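You operate a simulated robot arm through the tools that you are given. There is no shell and no other tool. Be economical: measure what you need, move in short steps, check, and stop when the job is done.

You are at the controls of a simulated robot arm. One attempt, no reset.

TASK
Put three scoops of bolts into the orange pan.
Fine: from the bowl beside the orange bucket; pan and bowl stay; orange scoop, put it back in the top steel box; spill none, none in the orange bucket or another pan.

The check looks at the end state, three seconds after you hand in, the way a careful person would. Anything else that was tipped, shoved, dropped, spilled or broken makes it a failure.

THE ROBOT
A 7-joint arm with a two-finger parallel gripper, fixed in place. Base frame: the origin is at the foot of the arm, x ahead of it, y to its left, z up. Units: m, degrees, N and s.
With the tool pointing down near the work surface it reaches from about 0.1 to 0.42 m from the base axis. Its first joint turns from -166.0 to 166.0 degrees. Payload 1.57 kg.
The tool frame sits at the grasp point between the pads (the TCP): z along the fingers, y along the line on which they close. The tips reach 0.03 m beyond it. The gripper opens to 0.11 m. The fingers are 0.024 m wide and 0.012 m thick; the gripper's body (0.048 by 0.112 m) begins 0.078 m behind the TCP.
Orientation is that of the tool frame in the base frame, as a unit quaternion [x, y, z, w]. With the fingers straight down and closing along the base's y, the tool's x points along the base's -x, its y along +y and its z along -z.

THE INTERFACE
- The arm moves only by the tool play_rows. Its argument "deltas" is a list of rows, each an object (a shift or turn left out is 0, a gripper value left out holds the last) with "delta_rot": the turn, a rotation vector about the tool's x, y, z in rad, a list of three; "delta_pos": the shift along the tool's x, y, z in m, a list of three; "grip": the closure in counts, from 0 (fully open) to 255 (shut). In form: [{"delta_rot": [rx, ry, rz], "delta_pos": [dx, dy, dz], "grip": grip}, ...]. A call has 1 to 10 rows; each row shifts and turns the commanded pose from where the row before left it, along the tool's axes as they then stand. Each row takes 0.2 s and may step no farther than 0.05 m and 8.6 degrees from the row before; otherwise, or with a gripper value out of range, the whole call is refused. Where a pose cannot be reached the arm comes as near as it can. A force on the tool above 40 N (or 10 N above the force at the start of the call, whichever is more), or a blocked arm, ends the call early, and 0.2 s more pass. Each finger travels about 0.045 m/s and halts on what it meets, pressing with about 30 N; the grip force reading is that of the motor and also rises with nothing between the fingers. The clock runs only during rows and for 0.2 s after the last one: add rows that do not move to give the fingers time. The reply holds the time, the measured pose of the TCP, the force on the tool along the base axes, the opening and the grip force, in the units named above and with some noise.
- Cameras (640 x 400 px; columns grow to the right, rows downward): "scene" is fixed at [0.22, 0.649, 1.0155]; the picture's right is [-0.87, -0.49, 0.00], its down [-0.33, 0.58, -0.74] and it looks along [0.36, -0.65, -0.67] (base axes); focal length 270 px, centre (320, 200). "wrist" rides on the gripper at [0.07, 0.016, -0.141] in the tool frame; the picture's right is [-0.23, 0.97, 0.00], its down [-0.86, -0.20, -0.48] and it looks along [-0.47, -0.11, 0.88] (tool axes); focal length 222 px, centre (320, 200).
- grab_frame(camera): a new picture of that camera. No time passes.
- raise_lower(by): slides the trunk up (or, below 0, down) by that many m; the arm rides with it, the base frame stays. It gives what a move gives, with no picture.
- pixel_to_xyz(camera, pixels): there is no depth. For up to 12 entries [column, row, z] of the newest picture of that camera ("zoom" is the newest enlarged one), the place [x, y] in the base frame at which the ray of that pixel passes the height z, good to about 0.002 m. No time passes.
- enlarge(camera, box): a new picture of the part [left, top, right, bottom] of that camera's present view, enlarged. No time passes.
- finish_job(): hands the job in; it is judged then, once.

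Keep the steps short. Do not move on a guess: measure, check each grasp and each placing, and mend mistakes. In all there are 80 turns and 34 pictures (those below and enlarged ones count). Leave the gripper open and the arm clear of the work at the hand-in unless told otherwise, and finish with a single line.

The tools are called after "Request:" by a JSON object that holds its "fn" and its "kwargs". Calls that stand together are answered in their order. play_rows: Moves the arm, as the interface text tells. Its arguments: {"type":"object","properties":{"deltas":{"type":"array","items":{"type":"object","properties":{"delta_rot":{"type":"array","items":{"type":"number"}},"delta_pos":{"type":"array","items":{"type":"number"}},"grip":{"type":"number"}}}}},"required":["deltas"]} The other tools are called the same way: raise_lower (by) slides the trunk up or down; grab_frame (camera) takes a picture; pixel_to_xyz (camera, pixels) gives the place at which the rays of pixels pass given heights; enlarge (camera, box) takes an enlarged picture of a part of a camera's view; finish_job () hands the job in.

At the start:

```text
time_s: 0.0
eef_pos: [0.3832, 0.039, 0.7497]
tcp_rot: [0.0, 1.0, 0.0, 0.0]
wrist_force: [-0.3, 0.5, -0.7]
width: 0.1101
gripper_force: 0.0
trunk travel left (down, up): [-0.325, 0.265]
```

scene: 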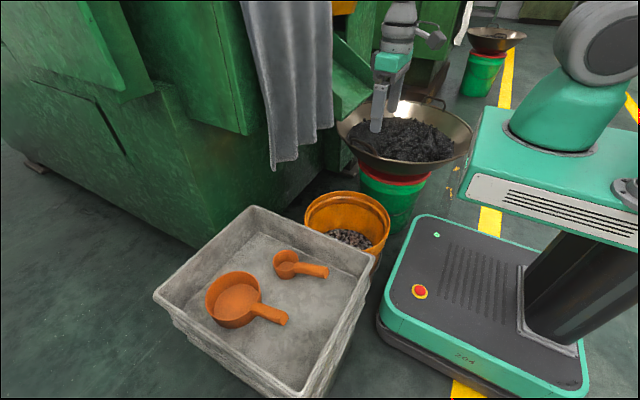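
wrist: 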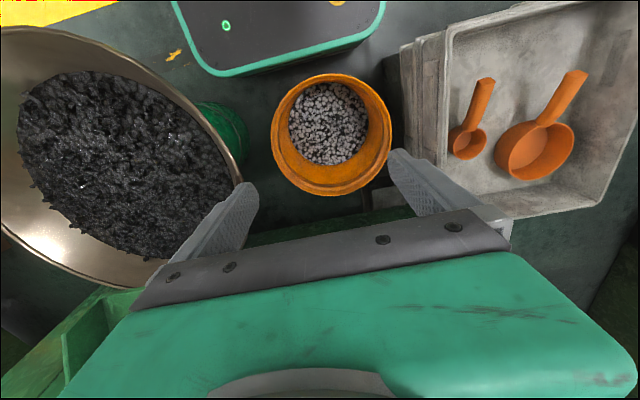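

I see a wok of dark pieces, an orange bucket of grey pieces, and two orange ladles in the grey box. I'll enlarge these to tell what each one is.

Request:
{"fn": "enlarge", "kwargs": {"camera": "scene", "box": [150, 190, 390, 340]}}

Request:
{"fn": "enlarge", "kwargs": {"camera": "scene", "box": [300, 0, 540, 200]}}

Request:
{"fn": "enlarge", "kwargs": {"camera": "wrist", "box": [240, 20, 640, 220]}}

```text
2.67 times, centred on (270, 265) of scene
```

zoom: 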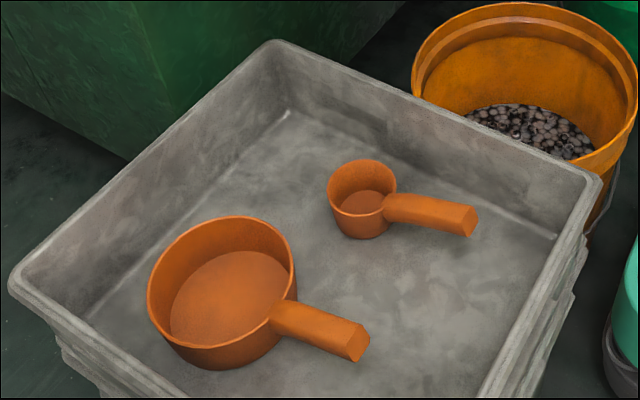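

```text
2.00 times, centred on (420, 100) of scene
```

zoom: 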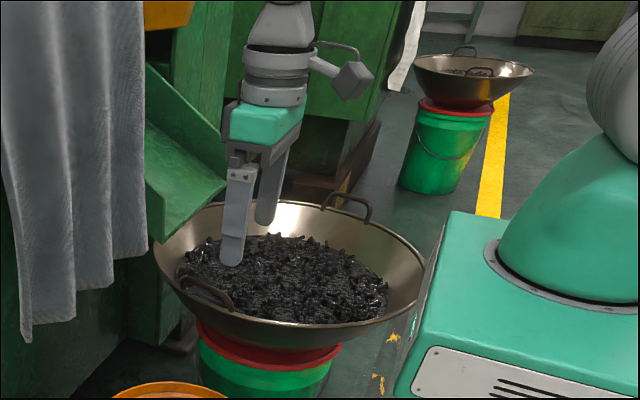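

```text
1.60 times, centred on (440, 120) of wrist
```

zoom: 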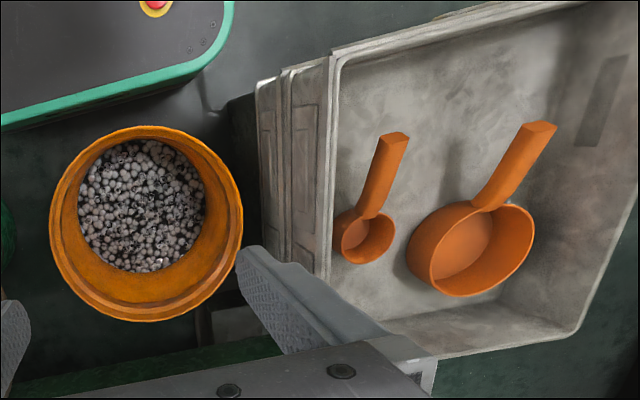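

The dark bolts are in the wok, which is the bowl beside the orange bucket. The small orange ladle is the scoop and the large one is the pan. I'll triangulate the main points from both views: cup centre, handle end, pan centre, box floor and rims.

Request:
{"fn": "pixel_to_xyz", "kwargs": {"camera": "scene", "pixels": [[285.8, 259.4, 0.2], [285.8, 259.4, 0.5], [325.5, 271.5, 0.2], [325.5, 271.5, 0.5], [233, 298, 0.2], [233, 298, 0.5], [284, 317, 0.2], [284, 317, 0.5], [404, 140, 0.2], [404, 140, 0.5], [347, 225, 0.2], [347, 225, 0.5]]}}

Request:
{"fn": "pixel_to_xyz", "kwargs": {"camera": "wrist", "pixels": [[468, 142, 0.2], [468, 142, 0.5], [486, 81, 0.2], [486, 81, 0.5], [534, 150, 0.2], [534, 150, 0.5], [578, 74, 0.2], [578, 74, 0.5], [125, 165, 0.2], [125, 165, 0.5], [332, 128, 0.2], [332, 128, 0.5]]}}

```text
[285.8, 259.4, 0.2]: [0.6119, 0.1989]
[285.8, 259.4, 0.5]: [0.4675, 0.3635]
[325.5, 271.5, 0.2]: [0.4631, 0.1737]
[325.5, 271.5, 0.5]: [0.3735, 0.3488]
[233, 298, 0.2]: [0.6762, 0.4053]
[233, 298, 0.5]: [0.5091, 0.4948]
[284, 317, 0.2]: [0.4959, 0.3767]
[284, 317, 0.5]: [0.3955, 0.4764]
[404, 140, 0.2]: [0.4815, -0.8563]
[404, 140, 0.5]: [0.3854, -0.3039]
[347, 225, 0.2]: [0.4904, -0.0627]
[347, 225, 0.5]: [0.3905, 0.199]
```

```text
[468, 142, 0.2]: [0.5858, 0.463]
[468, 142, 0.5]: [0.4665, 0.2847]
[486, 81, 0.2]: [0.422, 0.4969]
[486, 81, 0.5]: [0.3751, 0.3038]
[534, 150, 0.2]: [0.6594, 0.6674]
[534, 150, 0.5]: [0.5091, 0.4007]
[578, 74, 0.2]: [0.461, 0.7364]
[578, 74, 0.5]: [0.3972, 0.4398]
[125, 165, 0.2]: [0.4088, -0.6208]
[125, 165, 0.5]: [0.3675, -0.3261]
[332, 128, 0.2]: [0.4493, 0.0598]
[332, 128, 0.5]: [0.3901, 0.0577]
```

The two rays agree. The cup rim is at about (0.497, 0.326, 0.43), its handle end at (0.382, 0.327, 0.463), and the pan rim centre at (0.551, 0.471, 0.42). Next I'll measure the box rim and the wok rim.

Request:
{"fn": "pixel_to_xyz", "kwargs": {"camera": "scene", "pixels": [[375, 259, 0.5], [375, 259, 0.4], [254, 205, 0.5], [254, 205, 0.4], [298, 392, 0.5], [154, 297, 0.5], [350, 150, 0.5], [385, 172, 0.5], [440, 170, 0.5], [472, 140, 0.5], [340, 115, 0.5], [440, 107, 0.5]]}}

Request:
{"fn": "pixel_to_xyz", "kwargs": {"camera": "wrist", "pixels": [[447, 33, 0.5], [447, 33, 0.4], [511, 220, 0.5], [511, 220, 0.4], [100, 47, 0.5], [200, 113, 0.5], [241, 180, 0.5], [170, 260, 0.5], [100, 288, 0.5], [2, 232, 0.5], [455, 145, 0.39], [530, 170, 0.39]]}}

```text
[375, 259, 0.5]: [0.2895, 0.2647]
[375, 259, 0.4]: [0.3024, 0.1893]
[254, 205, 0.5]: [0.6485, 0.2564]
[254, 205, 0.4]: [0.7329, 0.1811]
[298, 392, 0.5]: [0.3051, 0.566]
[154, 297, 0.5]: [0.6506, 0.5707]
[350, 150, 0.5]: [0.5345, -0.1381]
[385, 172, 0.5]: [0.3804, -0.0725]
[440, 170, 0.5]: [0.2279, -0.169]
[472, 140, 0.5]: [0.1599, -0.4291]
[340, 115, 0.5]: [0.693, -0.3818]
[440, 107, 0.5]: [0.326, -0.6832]
```

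```text
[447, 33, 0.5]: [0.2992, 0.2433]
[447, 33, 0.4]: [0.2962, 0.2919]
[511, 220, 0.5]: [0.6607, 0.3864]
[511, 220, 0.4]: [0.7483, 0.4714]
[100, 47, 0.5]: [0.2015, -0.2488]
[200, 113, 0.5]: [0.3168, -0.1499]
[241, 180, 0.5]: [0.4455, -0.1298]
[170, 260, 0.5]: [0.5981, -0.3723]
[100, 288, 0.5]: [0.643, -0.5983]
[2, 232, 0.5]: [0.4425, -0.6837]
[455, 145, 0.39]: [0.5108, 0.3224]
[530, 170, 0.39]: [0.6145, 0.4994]
```

The box rim is at z≈0.485 with its near wall at x≈0.295, and its floor is near 0.385. I'll tilt the tool 30° forward so it can hold the handle near its end, then shift to y≈0.327, staying high.

Request:
{"fn": "play_rows", "kwargs": {"deltas": [{"delta_rot": [0, -0.131, 0], "grip": 60}, {"delta_rot": [0, -0.131, 0]}, {"delta_rot": [0, -0.131, 0]}, {"delta_rot": [0, -0.131, 0]}, {"delta_pos": [0, 0.048, 0]}, {"delta_pos": [0, 0.048, 0]}, {"delta_pos": [0, 0.048, 0]}, {"delta_pos": [0, 0.048, 0]}, {"delta_pos": [0, 0.048, 0]}, {"delta_pos": [0, 0.048, 0]}]}}

Request:
{"fn": "grab_frame", "kwargs": {"camera": "wrist"}}

```text
time_s: 2.2
eef_pos: [0.3846, 0.3278, 0.7486]
tcp_rot: [0.0, 0.966, 0.0, 0.258]
wrist_force: [0.6, 1.0, -0.2]
width: 0.0842
gripper_force: 0.1
trunk travel left (down, up): [-0.325, 0.265]
```

```text
28 pictures are left
```

wrist: 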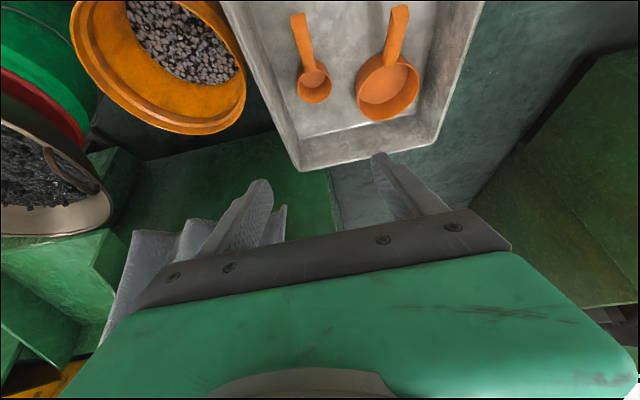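

I'll measure the handle again from this closer view: end at (297,14), neck at (309,62), cup rim centre at (315,82) and pan rim at (388,88).

Request:
{"fn": "pixel_to_xyz", "kwargs": {"camera": "wrist", "pixels": [[297, 14, 0.463], [304, 45, 0.45], [309, 64, 0.44], [315, 83, 0.431], [388, 88, 0.421], [400, 10, 0.472], [373, 158, 0.485], [301, 168, 0.485], [432, 145, 0.485], [215, 250, 0.6], [215, 250, 0.8]]}}

Request:
{"fn": "enlarge", "kwargs": {"camera": "wrist", "box": [250, 0, 450, 125]}}

```text
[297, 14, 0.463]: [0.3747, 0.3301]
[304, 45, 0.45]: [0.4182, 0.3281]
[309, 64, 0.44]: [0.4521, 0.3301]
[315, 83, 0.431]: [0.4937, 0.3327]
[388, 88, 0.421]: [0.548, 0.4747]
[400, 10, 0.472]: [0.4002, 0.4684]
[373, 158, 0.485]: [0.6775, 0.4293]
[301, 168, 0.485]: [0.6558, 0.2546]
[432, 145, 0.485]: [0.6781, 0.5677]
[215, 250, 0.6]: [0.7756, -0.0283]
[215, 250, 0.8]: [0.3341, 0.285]
```

```text
3.20 times, centred on (350, 62) of wrist
```

zoom: 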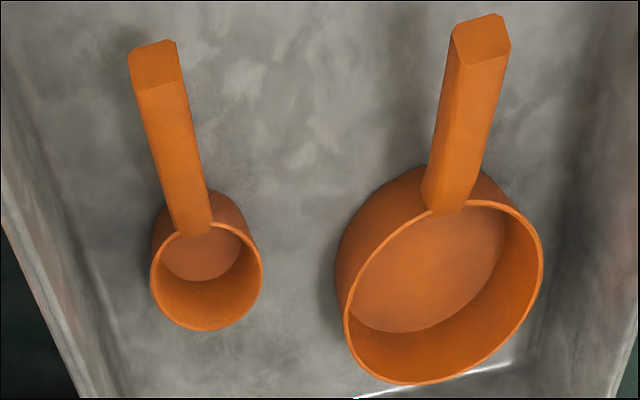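

The handle runs along x at y≈0.329. I'll lower to a point 0.1 m short of the grasp along the tool axis.

Request:
{"fn": "play_rows", "kwargs": {"deltas": [{"delta_pos": [0.0267, 0.0002, 0.033]}, {"delta_pos": [0.0267, 0.0002, 0.033]}, {"delta_pos": [0.0267, 0.0002, 0.033]}, {"delta_pos": [0.0267, 0.0002, 0.033]}, {"delta_pos": [0.0267, 0.0002, 0.033]}]}}

Request:
{"fn": "grab_frame", "kwargs": {"camera": "wrist"}}

Request:
{"fn": "enlarge", "kwargs": {"camera": "scene", "box": [200, 190, 440, 340]}}

```text
time_s: 3.4
eef_pos: [0.3504, 0.3271, 0.5388]
tcp_rot: [0.0, 0.966, 0.0, 0.259]
wrist_force: [-0.1, -0.8, 0.5]
width: 0.0842
gripper_force: 0.0
trunk travel left (down, up): [-0.325, 0.265]
```

```text
26 pictures are left
```

wrist: 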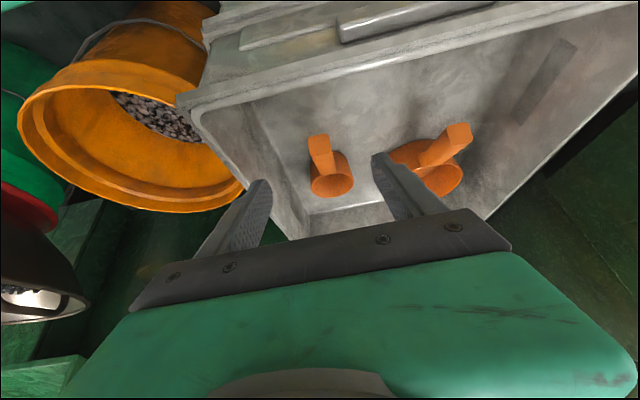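

```text
2.67 times, centred on (320, 265) of scene
```

zoom: 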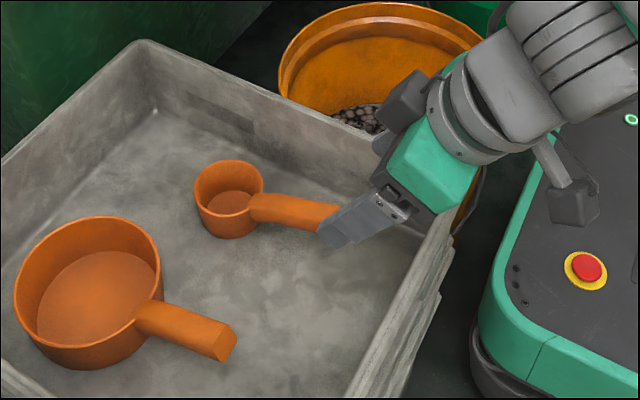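

The fingers straddle the handle with room to spare. I'll check that the handle end at (320,140) is centred.

Request:
{"fn": "pixel_to_xyz", "kwargs": {"camera": "wrist", "pixels": [[319, 138, 0.463], [321, 155, 0.455], [331, 182, 0.431]]}}

Request:
{"fn": "play_rows", "kwargs": {"deltas": [{"delta_pos": [0, 0.001, 0.03]}, {"delta_pos": [0, 0, 0.03]}]}}

```text
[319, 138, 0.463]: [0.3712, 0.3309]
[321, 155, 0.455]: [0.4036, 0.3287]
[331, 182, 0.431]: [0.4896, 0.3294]
```

```text
time_s: 4.0
eef_pos: [0.3815, 0.3284, 0.4872]
tcp_rot: [0.0, 0.966, 0.0, 0.26]
wrist_force: [0.9, -1.2, 0.2]
width: 0.0842
gripper_force: 0.0
trunk travel left (down, up): [-0.325, 0.265]
```

It's centred at y≈0.329. I'll advance the last 0.04 m and close.

Request:
{"fn": "play_rows", "kwargs": {"deltas": [{"delta_pos": [0, 0, 0.02]}, {"delta_pos": [0, 0.0005, 0.0205]}, {"grip": 255}, {}, {}, {}, {}, {}]}}

Request:
{"fn": "enlarge", "kwargs": {"camera": "scene", "box": [200, 190, 440, 340]}}

```text
time_s: 5.8
eef_pos: [0.4008, 0.3282, 0.451]
tcp_rot: [0.0, 0.966, 0.0, 0.259]
wrist_force: [0.7, 0.0, -0.4]
width: 0.0231
gripper_force: 30.1
trunk travel left (down, up): [-0.325, 0.265]
```

```text
2.67 times, centred on (320, 265) of scene
```

zoom: 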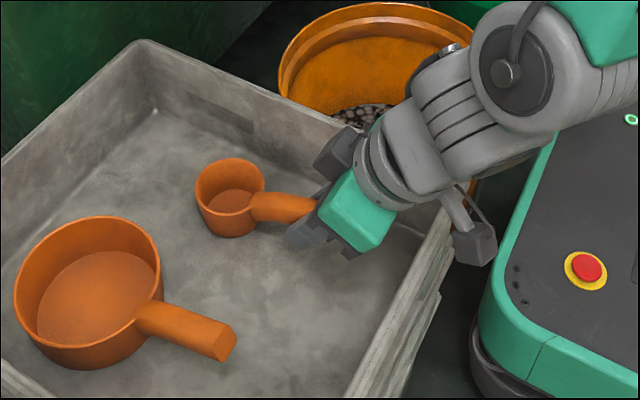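

Width reads 0.023 at 30 N, so the handle is held. I'll lift straight up 0.2 m and look.

Request:
{"fn": "play_rows", "kwargs": {"deltas": [{"delta_pos": [-0.015, 0, -0.026]}, {"delta_pos": [-0.02, 0, -0.0346]}, {"delta_pos": [-0.0225, 0, -0.039]}, {"delta_pos": [-0.0225, 0, -0.039]}, {"delta_pos": [-0.02, 0, -0.0346]}]}}

Request:
{"fn": "grab_frame", "kwargs": {"camera": "wrist"}}

```text
time_s: 7.0
eef_pos: [0.4016, 0.3299, 0.6513]
tcp_rot: [-0.001, 0.966, 0.0, 0.258]
wrist_force: [0.2, -0.4, -0.4]
width: 0.0233
gripper_force: 30.2
trunk travel left (down, up): [-0.325, 0.265]
```

```text
23 pictures are left
```

wrist: 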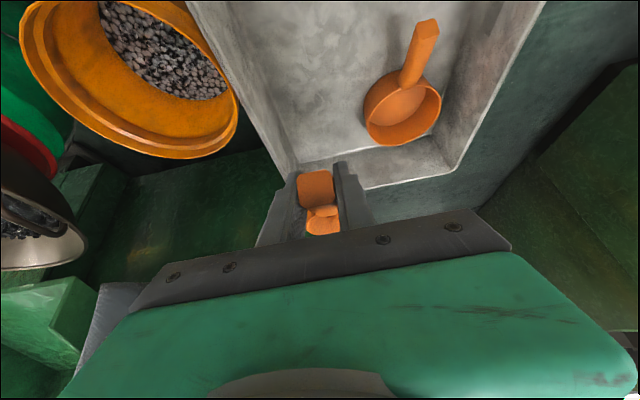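

The scoop is held and the pan hasn't moved. I'll carry it empty and high towards the wok to view that from nearer.

Request:
{"fn": "play_rows", "kwargs": {"deltas": [{"delta_pos": [-0.0007, -0.047, -0.0123]}, {"delta_pos": [-0.0007, -0.047, -0.0123]}, {"delta_pos": [-0.0007, -0.047, -0.0123]}, {"delta_pos": [-0.0007, -0.047, -0.0123]}, {"delta_pos": [-0.0007, -0.047, -0.0123]}, {"delta_pos": [-0.0007, -0.047, -0.0123]}, {"delta_pos": [-0.0007, -0.047, -0.0123]}, {"delta_pos": [-0.0007, -0.047, -0.0123]}, {"delta_pos": [-0.0007, -0.047, -0.0123]}, {"delta_pos": [-0.0007, -0.047, -0.0123]}]}}

Request:
{"fn": "grab_frame", "kwargs": {"camera": "wrist"}}

```text
time_s: 9.2
eef_pos: [0.3439, -0.1411, 0.7616]
tcp_rot: [-0.001, 0.966, 0.0, 0.259]
wrist_force: [0.8, 1.1, -1.2]
width: 0.0235
gripper_force: 30.3
trunk travel left (down, up): [-0.325, 0.265]
```

```text
22 pictures are left
```

wrist: 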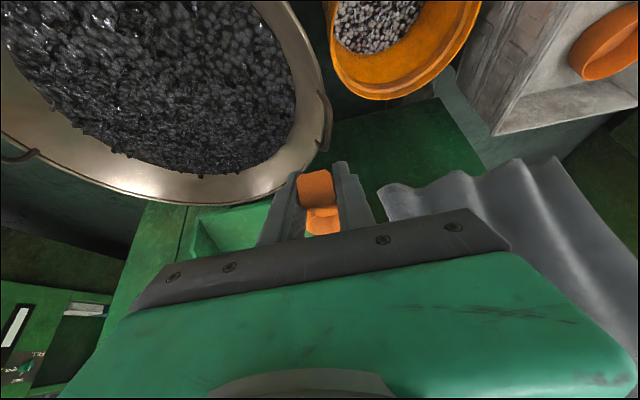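

Now the wok is clear, with loop handles at wrist (326,120) and (20,157). I'll triangulate the rim and the bolts.

Request:
{"fn": "pixel_to_xyz", "kwargs": {"camera": "wrist", "pixels": [[326, 120, 0.5], [326, 120, 0.4], [20, 157, 0.5], [20, 157, 0.4], [311, 40, 0.45], [318, 85, 0.45], [312, 140, 0.45], [275, 183, 0.45], [200, 204, 0.45], [100, 183, 0.45], [20, 140, 0.45], [200, 172, 0.45]]}}

Request:
{"fn": "enlarge", "kwargs": {"camera": "scene", "box": [310, 40, 500, 200]}}

```text
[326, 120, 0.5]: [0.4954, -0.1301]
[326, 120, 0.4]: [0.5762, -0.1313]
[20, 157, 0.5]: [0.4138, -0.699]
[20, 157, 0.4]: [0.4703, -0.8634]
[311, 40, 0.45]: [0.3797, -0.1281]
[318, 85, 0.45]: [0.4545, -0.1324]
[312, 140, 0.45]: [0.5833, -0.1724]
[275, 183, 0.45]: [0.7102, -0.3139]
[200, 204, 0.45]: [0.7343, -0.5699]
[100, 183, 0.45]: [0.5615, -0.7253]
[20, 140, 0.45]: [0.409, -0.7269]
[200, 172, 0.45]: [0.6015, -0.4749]
```

```text
2.50 times, centred on (405, 120) of scene
```

zoom: 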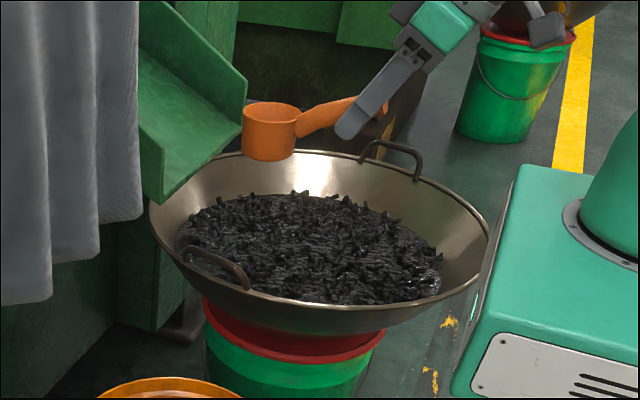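

Request:
{"fn": "pixel_to_xyz", "kwargs": {"camera": "scene", "pixels": [[397, 143, 0.5], [397, 143, 0.45], [468, 99, 0.5], [468, 99, 0.45], [370, 129, 0.45], [377, 152, 0.45], [410, 172, 0.45], [438, 174.5, 0.45], [478, 160, 0.45], [506, 134, 0.45], [500, 120, 0.45], [430, 100, 0.45]]}}

Request:
{"fn": "pixel_to_xyz", "kwargs": {"camera": "zoom", "pixels": [[150, 225, 0.45], [190, 285, 0.45], [250, 320, 0.45], [320, 337, 0.45], [420, 315, 0.45], [490, 235, 0.45], [440, 185, 0.45], [300, 150, 0.45], [218, 255, 0.5], [218, 255, 0.45], [395, 146, 0.5], [395, 146, 0.45]]}}

```text
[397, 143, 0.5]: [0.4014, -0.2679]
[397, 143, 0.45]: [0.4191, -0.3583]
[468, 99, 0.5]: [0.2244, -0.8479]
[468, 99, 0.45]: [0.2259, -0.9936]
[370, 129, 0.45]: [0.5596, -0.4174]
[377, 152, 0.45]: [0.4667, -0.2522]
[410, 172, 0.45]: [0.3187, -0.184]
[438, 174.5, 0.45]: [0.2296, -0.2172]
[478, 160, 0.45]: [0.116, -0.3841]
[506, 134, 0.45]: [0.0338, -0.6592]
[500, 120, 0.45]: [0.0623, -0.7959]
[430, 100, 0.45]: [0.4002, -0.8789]
```

```text
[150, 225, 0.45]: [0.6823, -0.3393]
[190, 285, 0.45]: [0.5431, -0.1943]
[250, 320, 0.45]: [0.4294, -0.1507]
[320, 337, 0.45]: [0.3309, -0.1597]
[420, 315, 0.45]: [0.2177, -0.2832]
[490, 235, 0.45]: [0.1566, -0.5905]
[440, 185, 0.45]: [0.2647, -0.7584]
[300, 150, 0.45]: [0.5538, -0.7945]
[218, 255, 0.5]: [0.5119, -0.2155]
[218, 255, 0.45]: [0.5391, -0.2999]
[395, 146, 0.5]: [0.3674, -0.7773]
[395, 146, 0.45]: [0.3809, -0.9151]
```

The wok rim comes out at about z≈0.475, centre ≈(0.42,-0.41) and radius ≈0.27, with handles at its +y and -y sides. I'll pitch the cup forward and down about 60° for scooping and move over the middle of the wok.

Request:
{"fn": "play_rows", "kwargs": {"deltas": [{"delta_rot": [0, 0.149, 0], "delta_pos": [0, -0.026, 0]}, {"delta_rot": [0, 0.149, 0], "delta_pos": [0, -0.026, 0]}, {"delta_rot": [0, 0.149, 0], "delta_pos": [0, -0.026, 0]}, {"delta_rot": [0, 0.149, 0], "delta_pos": [0, -0.026, 0]}, {"delta_rot": [0, 0.149, 0], "delta_pos": [0, -0.026, 0]}, {"delta_rot": [0, 0.149, 0], "delta_pos": [0, -0.026, 0]}, {"delta_rot": [0, 0.149, 0], "delta_pos": [0, -0.026, 0]}, {"delta_pos": [0, -0.026, 0.023]}, {"delta_pos": [0, -0.026, 0.023]}, {"delta_pos": [0, -0.026, 0.023]}]}}

Request:
{"fn": "grab_frame", "kwargs": {"camera": "wrist"}}

Request:
{"fn": "enlarge", "kwargs": {"camera": "scene", "box": [310, 40, 500, 200]}}

```text
time_s: 11.4
eef_pos: [0.3113, -0.4017, 0.7001]
tcp_rot: [0.0, 0.966, 0.0, -0.257]
wrist_force: [0.1, -0.1, -1.2]
width: 0.0232
gripper_force: 30.6
trunk travel left (down, up): [-0.325, 0.265]
```

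```text
20 pictures are left
```

wrist: 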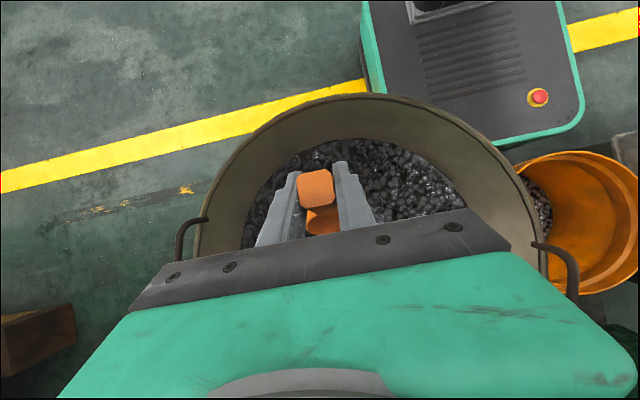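

```text
2.50 times, centred on (405, 120) of scene
```

zoom: 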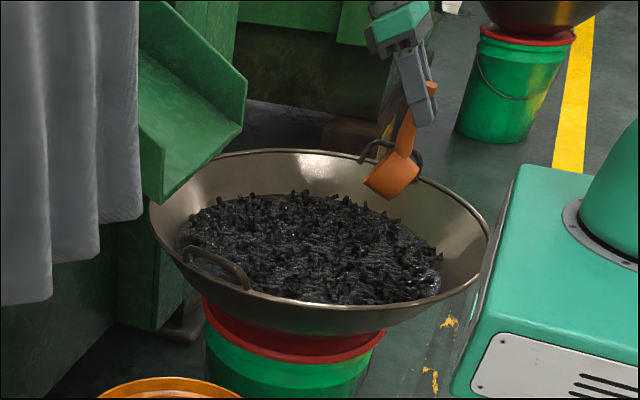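

From above, the low-x rim is at (350,95), the side rims at (198,215) and (540,240), and the low-x bolt edge at (350,142).

Request:
{"fn": "pixel_to_xyz", "kwargs": {"camera": "wrist", "pixels": [[350, 95, 0.475], [200, 215, 0.475], [536, 235, 0.475], [430, 104, 0.475], [280, 112, 0.475], [350, 141, 0.42], [243, 240, 0.42], [462, 206, 0.42], [572, 265, 0.54], [182, 235, 0.54]]}}

Request:
{"fn": "pixel_to_xyz", "kwargs": {"camera": "zoom", "pixels": [[443, 265, 0.42], [176, 240, 0.42], [350, 304, 0.42], [300, 192, 0.42], [310, 245, 0.42], [390, 198, 0.6], [443, 265, 0.44], [176, 240, 0.44], [350, 304, 0.44], [300, 192, 0.44], [490, 235, 0.475], [320, 337, 0.475]]}}

```text
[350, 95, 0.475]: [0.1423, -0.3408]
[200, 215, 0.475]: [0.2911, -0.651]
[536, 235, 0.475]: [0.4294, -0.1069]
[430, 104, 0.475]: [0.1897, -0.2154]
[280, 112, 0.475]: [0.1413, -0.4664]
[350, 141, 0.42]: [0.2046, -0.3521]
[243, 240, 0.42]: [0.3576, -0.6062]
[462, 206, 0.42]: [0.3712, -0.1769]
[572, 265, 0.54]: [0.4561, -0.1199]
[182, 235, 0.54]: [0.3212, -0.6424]
```

```text
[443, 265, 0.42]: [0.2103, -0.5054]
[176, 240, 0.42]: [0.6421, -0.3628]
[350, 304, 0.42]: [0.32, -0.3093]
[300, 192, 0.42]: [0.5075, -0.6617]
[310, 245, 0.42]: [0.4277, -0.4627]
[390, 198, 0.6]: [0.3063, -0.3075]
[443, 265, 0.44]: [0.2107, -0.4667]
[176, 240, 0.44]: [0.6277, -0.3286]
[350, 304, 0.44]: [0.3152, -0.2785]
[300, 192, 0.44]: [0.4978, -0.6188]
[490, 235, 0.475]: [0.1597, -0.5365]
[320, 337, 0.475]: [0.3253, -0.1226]
```

The pile spans x 0.2–0.62 and y -0.61 to -0.18, with its surface near z≈0.43. I'll lower to TCP z≈0.58, then creep down watching the force.

Request:
{"fn": "play_rows", "kwargs": {"deltas": [{"delta_pos": [-0.02, 0, 0.0347]}, {"delta_pos": [-0.02, 0, 0.0347]}, {"delta_pos": [-0.02, 0, 0.0347]}, {}]}}

Request:
{"fn": "enlarge", "kwargs": {"camera": "scene", "box": [340, 70, 480, 160]}}

```text
time_s: 12.4
eef_pos: [0.3117, -0.4012, 0.5812]
tcp_rot: [0.001, 0.966, 0.0, -0.257]
wrist_force: [-0.1, -0.3, 0.0]
width: 0.0234
gripper_force: 29.7
trunk travel left (down, up): [-0.325, 0.265]
```

```text
4.44 times, centred on (410, 115) of scene
```

zoom: 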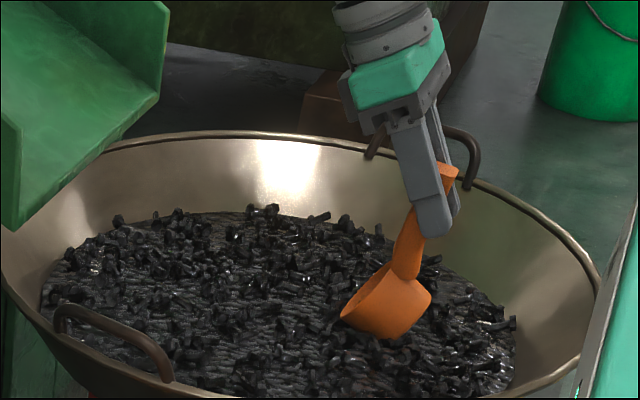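

The cup edge is just above the bolts. I'll push down 0.035 m in small steps.

Request:
{"fn": "play_rows", "kwargs": {"deltas": [{"delta_pos": [-0.005, 0, 0.0087]}, {"delta_pos": [-0.005, 0, 0.0087]}, {"delta_pos": [-0.005, 0, 0.0087]}, {"delta_pos": [-0.0025, 0, 0.0043]}]}}

```text
time_s: 13.4
eef_pos: [0.3104, -0.4005, 0.5474]
tcp_rot: [-0.001, 0.966, -0.001, -0.257]
wrist_force: [0.3, 0.2, -1.8]
width: 0.0233
gripper_force: 30.3
trunk travel left (down, up): [-0.325, 0.265]
```

Force is still low. I'll go 0.03 deeper.

Request:
{"fn": "play_rows", "kwargs": {"deltas": [{"delta_pos": [-0.005, 0, 0.0087]}, {"delta_pos": [-0.005, 0, 0.0087]}, {"delta_pos": [-0.005, 0, 0.0087]}]}}

Request:
{"fn": "enlarge", "kwargs": {"camera": "scene", "box": [340, 70, 480, 160]}}

```text
time_s: 14.2
eef_pos: [0.3121, -0.4014, 0.5156]
tcp_rot: [0.0, 0.967, 0.0, -0.256]
wrist_force: [0.2, 0.1, -2.3]
width: 0.0236
gripper_force: 29.6
trunk travel left (down, up): [-0.325, 0.265]
```

```text
4.44 times, centred on (410, 115) of scene
```

zoom: 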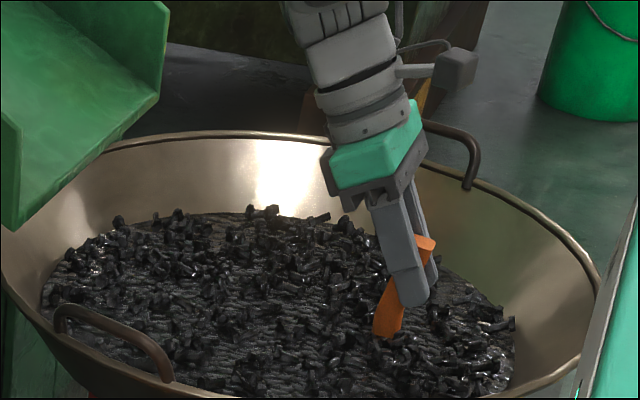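

The cup is buried and the force is only 2 N. I'll push forward a little and roll the cup back up to level.

Request:
{"fn": "play_rows", "kwargs": {"deltas": [{"delta_pos": [-0.013, 0, -0.0075]}, {"delta_pos": [-0.013, 0, -0.0075]}, {"delta_pos": [-0.0054, 0, -0.0026], "delta_rot": [0, -0.131, 0]}, {"delta_pos": [-0.0057, 0, -0.002], "delta_rot": [0, -0.131, 0]}, {"delta_pos": [-0.0059, 0, -0.0011], "delta_rot": [0, -0.131, 0]}, {"delta_pos": [-0.006, 0, -0.0004], "delta_rot": [0, -0.131, 0]}, {"delta_pos": [-0.006, 0, 0.0004], "delta_rot": [0, -0.131, 0]}, {"delta_pos": [-0.0059, 0, 0.0011], "delta_rot": [0, -0.131, 0]}, {"delta_pos": [-0.0057, 0, 0.002], "delta_rot": [0, -0.131, 0]}, {"delta_pos": [-0.0054, 0, 0.0026], "delta_rot": [0, -0.131, 0]}]}}

Request:
{"fn": "enlarge", "kwargs": {"camera": "scene", "box": [340, 70, 480, 160]}}

```text
time_s: 16.4
eef_pos: [0.3904, -0.4012, 0.5147]
tcp_rot: [0.0, 0.965, -0.001, 0.262]
wrist_force: [0.7, 0.1, -2.6]
width: 0.0233
gripper_force: 30.0
trunk travel left (down, up): [-0.325, 0.265]
```

```text
4.44 times, centred on (410, 115) of scene
```

zoom: 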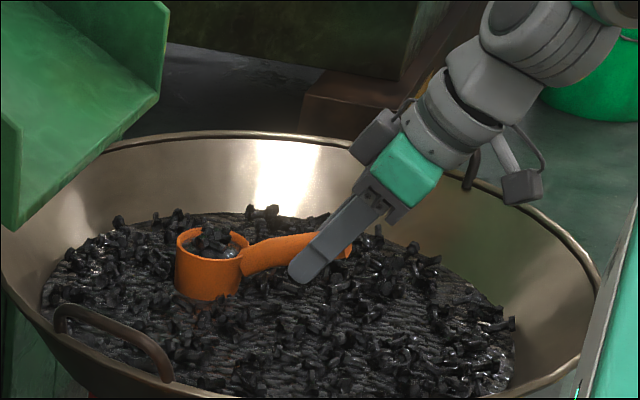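

The cup is level and full. I'll lift gently and draw back.

Request:
{"fn": "play_rows", "kwargs": {"deltas": [{"delta_pos": [-0.002, 0, -0.009]}, {"delta_pos": [-0.005, 0, -0.02]}, {"delta_pos": [-0.007, 0, -0.0287]}, {"delta_pos": [-0.007, 0, -0.0287]}, {"delta_pos": [-0.007, 0, -0.0287]}, {"delta_pos": [-0.007, 0, -0.0287]}, {"delta_pos": [-0.005, 0, -0.02]}, {"delta_pos": [-0.002, 0, -0.009]}, {}]}}

Request:
{"fn": "enlarge", "kwargs": {"camera": "scene", "box": [340, 30, 480, 120]}}

```text
time_s: 18.4
eef_pos: [0.3378, -0.4014, 0.6838]
tcp_rot: [0.0, 0.965, -0.001, 0.261]
wrist_force: [-0.8, 0.8, -1.3]
width: 0.0231
gripper_force: 29.4
trunk travel left (down, up): [-0.325, 0.265]
```

```text
4.44 times, centred on (410, 75) of scene
```

zoom: 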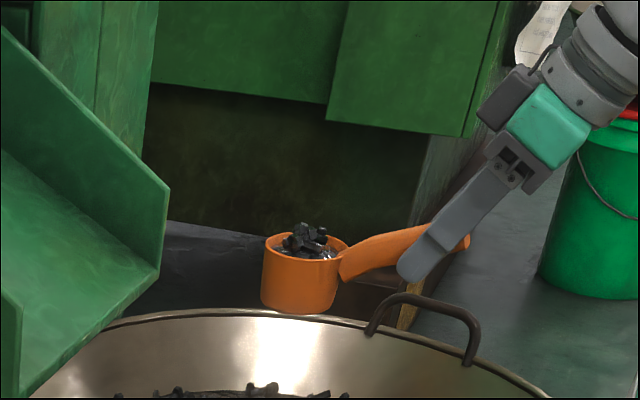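

The scoop is full with a slight heap. I'll give it a small shake over the wok to shed anything loose, then start the slow carry in +y at x≈0.34.

Request:
{"fn": "play_rows", "kwargs": {"deltas": [{"delta_pos": [0, 0.02, 0]}, {"delta_pos": [0, -0.02, 0]}, {"delta_pos": [0, 0.02, 0]}, {"delta_pos": [0, -0.02, 0]}, {}, {"delta_pos": [0, 0.012, 0]}, {"delta_pos": [0, 0.024, 0]}, {"delta_pos": [0, 0.012, 0]}, {}]}}

Request:
{"fn": "enlarge", "kwargs": {"camera": "scene", "box": [340, 30, 480, 120]}}

```text
time_s: 20.4
eef_pos: [0.3372, -0.3532, 0.6839]
tcp_rot: [0.001, 0.965, 0.0, 0.261]
wrist_force: [0.1, -0.3, -1.7]
width: 0.0236
gripper_force: 29.5
trunk travel left (down, up): [-0.325, 0.265]
```

```text
4.44 times, centred on (410, 75) of scene
```

zoom: 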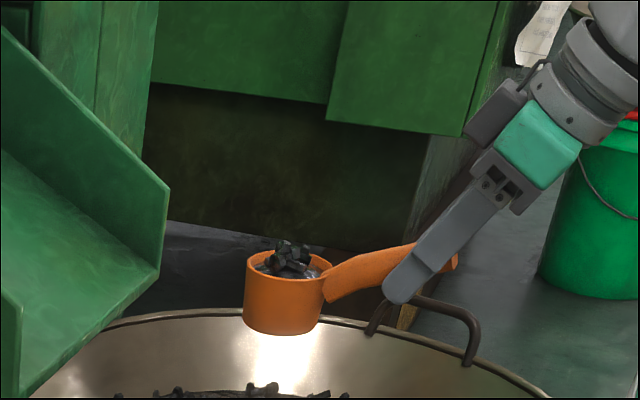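

The load is stable. I'll carry on smoothly in +y.

Request:
{"fn": "play_rows", "kwargs": {"deltas": [{"delta_pos": [0, 0.015, -0.003]}, {"delta_pos": [0, 0.03, -0.003]}, {"delta_pos": [0, 0.04, -0.003]}, {"delta_pos": [0, 0.04, -0.003]}, {"delta_pos": [0, 0.04, -0.003]}, {"delta_pos": [0, 0.04, -0.003]}, {"delta_pos": [0, 0.04, -0.003]}, {"delta_pos": [0, 0.04, -0.003]}, {"delta_pos": [0, 0.03, 0]}, {"delta_pos": [0, 0.015, 0]}]}}

Request:
{"fn": "play_rows", "kwargs": {"deltas": [{"delta_pos": [0, 0.015, 0]}, {"delta_pos": [0, 0.03, 0]}, {"delta_pos": [0, 0.04, 0]}, {"delta_pos": [0, 0.04, 0]}, {"delta_pos": [0, 0.04, 0]}, {"delta_pos": [0, 0.04, 0]}, {"delta_pos": [0, 0.04, 0]}, {"delta_pos": [0, 0.04, 0]}, {"delta_pos": [0, 0.025, 0]}, {"delta_pos": [0, 0.01, 0]}]}}

```text
time_s: 22.4
eef_pos: [0.2591, -0.0735, 0.6485]
tcp_rot: [0.141, 0.979, 0.031, 0.145]
wrist_force: [-0.5, -0.7, -1.7]
width: 0.0232
gripper_force: 29.9
trunk travel left (down, up): [-0.325, 0.265]
stopped in row 10: the arm was blocked; the commanded pose is now the measured one
```

```text
time_s: 22.8
eef_pos: [0.2491, -0.0708, 0.6431]
tcp_rot: [0.179, 0.975, 0.043, 0.122]
wrist_force: [1.5, -0.4, -1.3]
width: 0.0233
gripper_force: 30.1
trunk travel left (down, up): [-0.325, 0.265]
stopped in row 1: the force on the tool passed its limit (the readings are from after the stop); the commanded pose is now the measured one
```

The arm was blocked and its pose drifted. I'll look before doing anything else.

Request:
{"fn": "grab_frame", "kwargs": {"camera": "scene"}}

Request:
{"fn": "grab_frame", "kwargs": {"camera": "wrist"}}

```text
13 pictures are left
```

scene: 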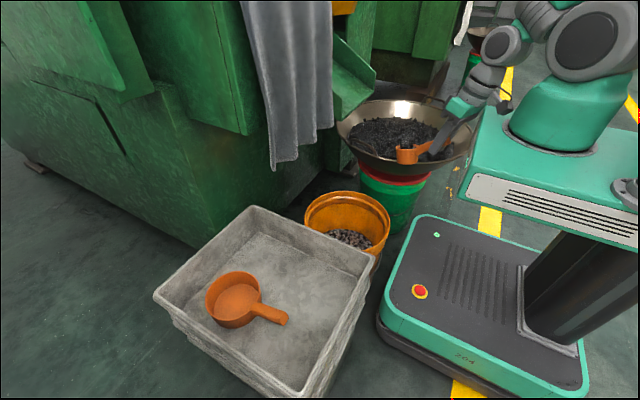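

```text
12 pictures are left
```

wrist: 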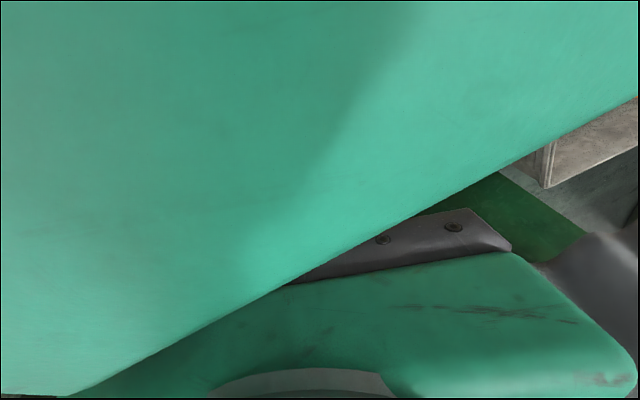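

The wrist hit the robot's own platform because x=0.34 was too close at this height. I'll back out forward, up and towards the wok, then level the cup.

Request:
{"fn": "play_rows", "kwargs": {"deltas": [{"delta_pos": [-0.021, -0.008, -0.0065]}, {"delta_pos": [-0.0423, -0.0153, -0.0129]}, {"delta_pos": [-0.021, -0.008, -0.0065], "delta_rot": [0.019, -0.05, -0.011]}, {"delta_rot": [0.038, -0.1, -0.022]}, {"delta_rot": [0.038, -0.1, -0.022]}, {"delta_rot": [0.019, -0.05, -0.011]}]}}

Request:
{"fn": "enlarge", "kwargs": {"camera": "scene", "box": [330, 60, 490, 260]}}

```text
time_s: 24.2
eef_pos: [0.3081, -0.1298, 0.6797]
tcp_rot: [0.155, 0.952, -0.045, 0.259]
wrist_force: [0.1, 0.9, -1.6]
width: 0.0233
gripper_force: 30.3
trunk travel left (down, up): [-0.325, 0.265]
```

```text
2.00 times, centred on (410, 160) of scene
```

zoom: 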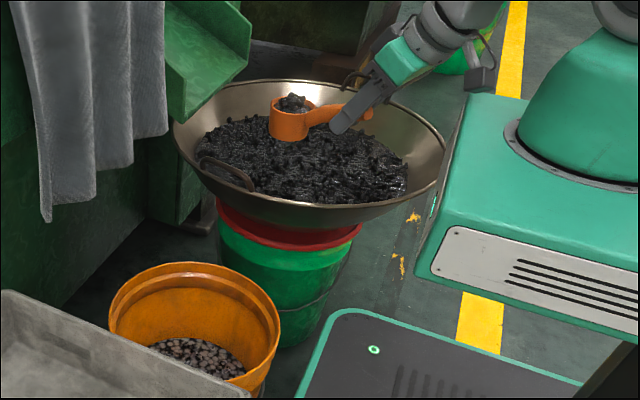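

All the bolts are still in the cup and none have spilled. I'll go up and forward to the known-safe line (x≈0.37, z≈0.76) and restore the yaw.

Request:
{"fn": "play_rows", "kwargs": {"deltas": [{"delta_pos": [-0.0112, 0.0024, -0.005]}, {"delta_pos": [-0.0224, 0.0048, -0.01]}, {"delta_pos": [-0.0224, 0.0048, -0.01]}, {"delta_pos": [-0.0224, 0.0048, -0.01]}, {"delta_pos": [-0.0112, 0.0024, -0.005]}, {"delta_rot": [-0.04, 0, -0.068]}, {"delta_rot": [-0.055, 0, -0.0932]}, {"delta_rot": [-0.055, 0, -0.0932]}, {"delta_rot": [-0.015, 0, -0.0252]}, {}]}}

```text
time_s: 26.4
eef_pos: [0.3676, -0.1301, 0.7607]
tcp_rot: [-0.002, 0.965, -0.001, 0.262]
wrist_force: [0.7, -0.3, -1.7]
width: 0.0236
gripper_force: 29.6
trunk travel left (down, up): [-0.325, 0.265]
```

The orientation is restored. I'll carry in +y along the reverse of the path that was clear before.

Request:
{"fn": "play_rows", "kwargs": {"deltas": [{"delta_pos": [-0.0006, 0.015, 0]}, {"delta_pos": [-0.0006, 0.03, 0.002]}, {"delta_pos": [-0.0006, 0.04, 0.004]}, {"delta_pos": [-0.0006, 0.04, 0.005]}, {"delta_pos": [-0.0006, 0.04, 0.005]}, {"delta_pos": [-0.0006, 0.04, 0.005]}, {"delta_pos": [-0.0006, 0.04, 0.005]}, {"delta_pos": [-0.0006, 0.04, 0.005]}, {"delta_pos": [-0.0006, 0.04, 0.005]}, {"delta_pos": [-0.0006, 0.04, 0.005]}]}}

```text
time_s: 28.6
eef_pos: [0.3929, 0.236, 0.7257]
tcp_rot: [0.0, 0.965, -0.002, 0.261]
wrist_force: [0.6, 1.4, -1.3]
width: 0.023
gripper_force: 30.0
trunk travel left (down, up): [-0.325, 0.265]
```

The carry was clear. Next I'll move over the pan to TCP (0.512, 0.463, 0.62).

Request:
{"fn": "play_rows", "kwargs": {"deltas": [{"delta_pos": [-0.0028, 0.0126, 0.0084]}, {"delta_pos": [-0.0055, 0.0252, 0.0168]}, {"delta_pos": [-0.0055, 0.0252, 0.0168]}, {"delta_pos": [-0.0055, 0.0252, 0.0168]}, {"delta_pos": [-0.0055, 0.0252, 0.0168]}, {"delta_pos": [-0.0055, 0.0252, 0.0168]}, {"delta_pos": [-0.0055, 0.0252, 0.0168]}, {"delta_pos": [-0.0055, 0.0252, 0.0168]}, {"delta_pos": [-0.0055, 0.0252, 0.0168]}, {"delta_pos": [-0.0028, 0.0126, 0.0084]}]}}

```text
time_s: 30.8
eef_pos: [0.5127, 0.4634, 0.6182]
tcp_rot: [-0.001, 0.965, -0.003, 0.261]
wrist_force: [0.1, 0.4, -0.1]
width: 0.023
gripper_force: 29.3
trunk travel left (down, up): [-0.325, 0.265]
```

The pan is reachable. I'll shift to the pour start point and begin the roll by about 42°. Bolts shouldn't fall much yet, and the mouth will be over the pan.

Request:
{"fn": "play_rows", "kwargs": {"deltas": [{"delta_pos": [0.02, 0.021, -0.004]}, {"delta_pos": [0.02, 0.021, -0.004]}, {"delta_rot": [-0.0654, 0.0654, 0.1135]}, {"delta_rot": [-0.0654, 0.0654, 0.1135]}, {"delta_rot": [-0.0654, 0.0654, 0.1135]}, {"delta_rot": [-0.0654, 0.0654, 0.1135]}]}}

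Request:
{"fn": "grab_frame", "kwargs": {"camera": "scene"}}

```text
time_s: 32.2
eef_pos: [0.4735, 0.5041, 0.6071]
tcp_rot: [0.184, 0.958, 0.181, 0.125]
wrist_force: [-0.5, 0.1, -1.9]
width: 0.0236
gripper_force: 29.9
trunk travel left (down, up): [-0.325, 0.265]
```

```text
10 pictures are left
```

scene: 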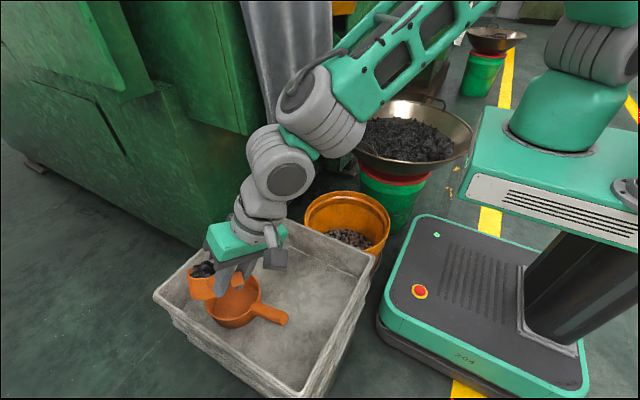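

The load is intact and the cup is over the pan area. I'll continue the roll to about 92°.

Request:
{"fn": "play_rows", "kwargs": {"deltas": [{"delta_rot": [-0.0654, 0.0654, 0.1135]}, {"delta_rot": [-0.0654, 0.0654, 0.1135]}, {"delta_rot": [-0.0654, 0.0654, 0.1135]}, {"delta_rot": [-0.0654, 0.0654, 0.1135], "delta_pos": [-0.0038, 0.0018, -0.0006]}, {"delta_rot": [-0.0654, 0.0654, 0.1135], "delta_pos": [-0.0038, 0.0018, -0.0006]}, {"delta_rot": [-0.0654, 0.0654, 0.1135], "delta_pos": [-0.0038, 0.0018, -0.0006]}, {"delta_rot": [-0.0654, 0.0654, 0.1135], "delta_pos": [-0.0038, 0.0018, -0.0006]}]}}

Request:
{"fn": "enlarge", "kwargs": {"camera": "scene", "box": [150, 210, 310, 350]}}

```text
time_s: 33.8
eef_pos: [0.4886, 0.4969, 0.6084]
tcp_rot: [0.456, 0.753, 0.456, -0.129]
wrist_force: [-0.4, 0.5, -1.4]
width: 0.0231
gripper_force: 29.6
trunk travel left (down, up): [-0.325, 0.265]
```

```text
2.86 times, centred on (230, 280) of scene
```

zoom: 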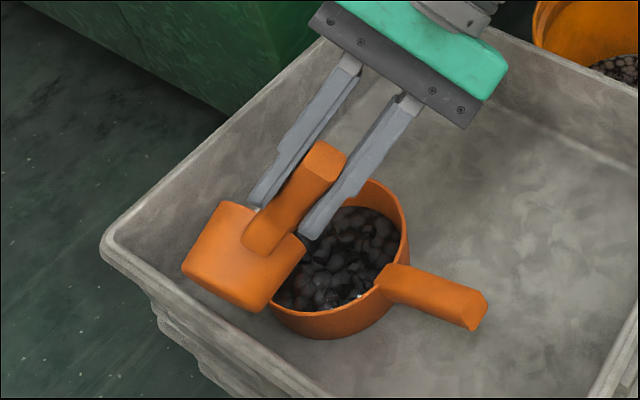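

The bolts are dropping cleanly into the pan. I'll finish the roll to empty the cup.

Request:
{"fn": "play_rows", "kwargs": {"deltas": [{"delta_rot": [-0.0654, 0.0654, 0.1135], "delta_pos": [-0.0053, 0.0057, -0.0039]}, {"delta_rot": [-0.0654, 0.0654, 0.1135], "delta_pos": [-0.0053, 0.0057, -0.0039]}, {"delta_rot": [-0.0654, 0.0654, 0.1135], "delta_pos": [-0.0053, 0.0057, -0.0039]}, {"delta_rot": [-0.0654, 0.0654, 0.1135], "delta_pos": [-0.0053, 0.0057, -0.0039]}, {"delta_rot": [-0.0654, 0.0654, 0.1135], "delta_pos": [-0.0023, 0.0083, -0.0073]}, {}, {}]}}

Request:
{"fn": "enlarge", "kwargs": {"camera": "scene", "box": [150, 210, 310, 350]}}

```text
time_s: 35.4
eef_pos: [0.5204, 0.4633, 0.6128]
tcp_rot: [0.582, 0.483, 0.583, -0.296]
wrist_force: [-0.5, 0.7, -1.5]
width: 0.0234
gripper_force: 29.8
trunk travel left (down, up): [-0.325, 0.265]
```

```text
2.86 times, centred on (230, 280) of scene
```

zoom: 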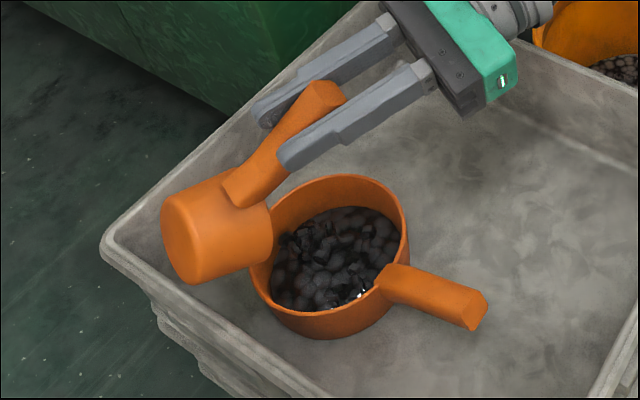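

The scoop looks emptied and the pan is in its place with no spill. I'll undo the roll.

Request:
{"fn": "play_rows", "kwargs": {"deltas": [{"delta_rot": [0.0654, -0.0654, -0.1135], "delta_pos": [0.0023, -0.0083, 0.0073]}, {"delta_rot": [0.0654, -0.0654, -0.1135], "delta_pos": [0.0053, -0.0057, 0.0039]}, {"delta_rot": [0.0654, -0.0654, -0.1135], "delta_pos": [0.0053, -0.0057, 0.0039]}, {"delta_rot": [0.0654, -0.0654, -0.1135], "delta_pos": [0.0053, -0.0057, 0.0039]}, {"delta_rot": [0.0654, -0.0654, -0.1135], "delta_pos": [0.0053, -0.0057, 0.0039]}, {"delta_rot": [0.0654, -0.0654, -0.1135], "delta_pos": [0.0038, -0.0018, 0.0006]}, {"delta_rot": [0.0654, -0.0654, -0.1135], "delta_pos": [0.0038, -0.0018, 0.0006]}, {"delta_rot": [0.0654, -0.0654, -0.1135], "delta_pos": [0.0038, -0.0018, 0.0006]}, {"delta_rot": [0.0654, -0.0654, -0.1135], "delta_pos": [0.0038, -0.0018, 0.0006]}, {"delta_rot": [0.0654, -0.0654, -0.1135]}]}}

Request:
{"fn": "play_rows", "kwargs": {"deltas": [{"delta_rot": [0.0654, -0.0654, -0.1135]}, {"delta_rot": [0.0654, -0.0654, -0.1135]}, {"delta_rot": [0.0654, -0.0654, -0.1135]}, {"delta_rot": [0.0654, -0.0654, -0.1135]}, {"delta_rot": [0.0654, -0.0654, -0.1135]}, {"delta_rot": [0.0654, -0.0654, -0.1135]}]}}

```text
time_s: 37.6
eef_pos: [0.4764, 0.5075, 0.615]
tcp_rot: [0.268, 0.924, 0.267, 0.054]
wrist_force: [-0.1, -0.1, -1.4]
width: 0.0232
gripper_force: 30.6
trunk travel left (down, up): [-0.325, 0.265]
```

```text
time_s: 39.0
eef_pos: [0.4769, 0.5071, 0.6135]
tcp_rot: [-0.001, 0.965, -0.003, 0.262]
wrist_force: [1.1, -0.4, -0.7]
width: 0.0232
gripper_force: 30.2
trunk travel left (down, up): [-0.325, 0.265]
```

I'm level again. I'll return along the safe path towards the wok.

Request:
{"fn": "play_rows", "kwargs": {"deltas": [{"delta_pos": [0.0024, -0.0387, -0.0199]}, {"delta_pos": [0.0024, -0.0387, -0.0199]}, {"delta_pos": [0.0024, -0.0387, -0.0199]}, {"delta_pos": [0.0024, -0.0387, -0.0199]}, {"delta_pos": [0.0024, -0.0387, -0.0199]}, {"delta_pos": [0.0024, -0.0387, -0.0199]}, {"delta_pos": [0.0024, -0.0387, -0.0199]}, {"delta_pos": [0.0005, -0.0458, -0.0053]}, {"delta_pos": [0.0005, -0.0458, -0.0053]}, {"delta_pos": [0.0005, -0.0458, -0.0053]}]}}

Request:
{"fn": "play_rows", "kwargs": {"deltas": [{"delta_pos": [0.0005, -0.0458, -0.0053]}, {"delta_pos": [0.0005, -0.0458, -0.0053]}, {"delta_pos": [0.0005, -0.0458, -0.0053]}, {"delta_pos": [0.0005, -0.0458, -0.0053]}, {"delta_pos": [0.0005, -0.0458, -0.0053]}]}}

```text
time_s: 41.2
eef_pos: [0.3828, 0.0995, 0.7399]
tcp_rot: [0.0, 0.965, -0.001, 0.262]
wrist_force: [0.7, 0.1, -1.3]
width: 0.0235
gripper_force: 29.8
trunk travel left (down, up): [-0.325, 0.265]
```

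```text
time_s: 42.4
eef_pos: [0.3673, -0.1299, 0.7615]
tcp_rot: [-0.001, 0.965, -0.001, 0.261]
wrist_force: [0.2, 0.0, -0.1]
width: 0.0235
gripper_force: 30.1
trunk travel left (down, up): [-0.325, 0.265]
```

I'll pitch the cup down again and move above a fresh spot at y≈-0.335.

Request:
{"fn": "play_rows", "kwargs": {"deltas": [{"delta_rot": [0, 0.149, 0], "delta_pos": [0, -0.0205, 0]}, {"delta_rot": [0, 0.149, 0], "delta_pos": [0, -0.0205, 0]}, {"delta_rot": [0, 0.149, 0], "delta_pos": [0, -0.0205, 0]}, {"delta_rot": [0, 0.149, 0], "delta_pos": [0, -0.0205, 0]}, {"delta_rot": [0, 0.149, 0], "delta_pos": [0, -0.0205, 0]}, {"delta_rot": [0, 0.149, 0], "delta_pos": [0, -0.0205, 0]}, {"delta_rot": [0, 0.149, 0], "delta_pos": [0, -0.0205, 0]}, {"delta_pos": [0.0059, -0.0205, 0.0265]}, {"delta_pos": [0.0059, -0.0205, 0.0265]}, {"delta_pos": [0.0059, -0.0205, 0.0265]}]}}

```text
time_s: 44.6
eef_pos: [0.3113, -0.335, 0.703]
tcp_rot: [-0.001, 0.967, -0.003, -0.255]
wrist_force: [-0.2, 0.5, -1.1]
width: 0.0233
gripper_force: 30.1
trunk travel left (down, up): [-0.325, 0.265]
```

Same descent as before, to TCP z≈0.515.

Request:
{"fn": "play_rows", "kwargs": {"deltas": [{"delta_pos": [-0.02, 0, 0.0347]}, {"delta_pos": [-0.02, 0, 0.0347]}, {"delta_pos": [-0.02, 0, 0.0347]}, {"delta_pos": [-0.0056, 0, 0.0097]}, {"delta_pos": [-0.0056, 0, 0.0097]}, {"delta_pos": [-0.0056, 0, 0.0097]}, {"delta_pos": [-0.0056, 0, 0.0097]}, {"delta_pos": [-0.0056, 0, 0.0097]}, {"delta_pos": [-0.0056, 0, 0.0097]}]}}

Request:
{"fn": "play_rows", "kwargs": {"deltas": [{"delta_pos": [-0.013, 0, -0.0075]}, {"delta_pos": [-0.013, 0, -0.0075]}, {"delta_pos": [-0.0054, 0, -0.0026], "delta_rot": [0, -0.131, 0]}, {"delta_pos": [-0.0057, 0, -0.002], "delta_rot": [0, -0.131, 0]}, {"delta_pos": [-0.0059, 0, -0.0011], "delta_rot": [0, -0.131, 0]}, {"delta_pos": [-0.006, 0, -0.0004], "delta_rot": [0, -0.131, 0]}, {"delta_pos": [-0.006, 0, 0.0004], "delta_rot": [0, -0.131, 0]}, {"delta_pos": [-0.0059, 0, 0.0011], "delta_rot": [0, -0.131, 0]}, {"delta_pos": [-0.0057, 0, 0.002], "delta_rot": [0, -0.131, 0]}, {"delta_pos": [-0.0054, 0, 0.0026], "delta_rot": [0, -0.131, 0]}]}}

```text
time_s: 46.6
eef_pos: [0.3149, -0.3361, 0.5179]
tcp_rot: [0.0, 0.967, -0.002, -0.253]
wrist_force: [0.3, 0.7, -2.8]
width: 0.0233
gripper_force: 29.9
trunk travel left (down, up): [-0.325, 0.265]
```

```text
time_s: 48.8
eef_pos: [0.3935, -0.3358, 0.5128]
tcp_rot: [0.001, 0.964, -0.002, 0.264]
wrist_force: [-1.2, 0.6, -1.3]
width: 0.0231
gripper_force: 30.4
trunk travel left (down, up): [-0.325, 0.265]
```

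Level at (0.39,-0.336). I'll lift gently as before, then rise to z≈0.76 and look.

Request:
{"fn": "play_rows", "kwargs": {"deltas": [{"delta_pos": [-0.002, 0, -0.009]}, {"delta_pos": [-0.005, 0, -0.02]}, {"delta_pos": [-0.007, 0, -0.0287]}, {"delta_pos": [-0.007, 0, -0.0287]}, {"delta_pos": [-0.007, 0, -0.0287]}, {"delta_pos": [-0.007, 0, -0.0287]}, {"delta_pos": [-0.008, 0, -0.025]}, {"delta_pos": [-0.013, 0, -0.022]}, {"delta_pos": [-0.013, 0, -0.022]}, {"delta_pos": [-0.008, 0, -0.014]}]}}

Request:
{"fn": "enlarge", "kwargs": {"camera": "scene", "box": [340, 10, 480, 180]}}

```text
time_s: 51.0
eef_pos: [0.3433, -0.3344, 0.7483]
tcp_rot: [-0.001, 0.965, -0.002, 0.264]
wrist_force: [0.3, -0.6, -1.4]
width: 0.0231
gripper_force: 30.1
trunk travel left (down, up): [-0.325, 0.265]
```

```text
2.35 times, centred on (410, 95) of scene
```

zoom: 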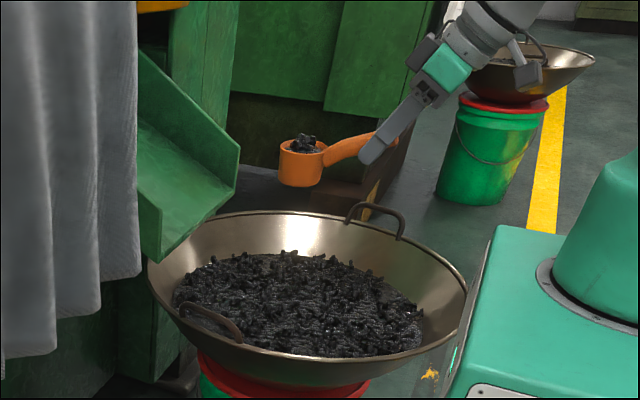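

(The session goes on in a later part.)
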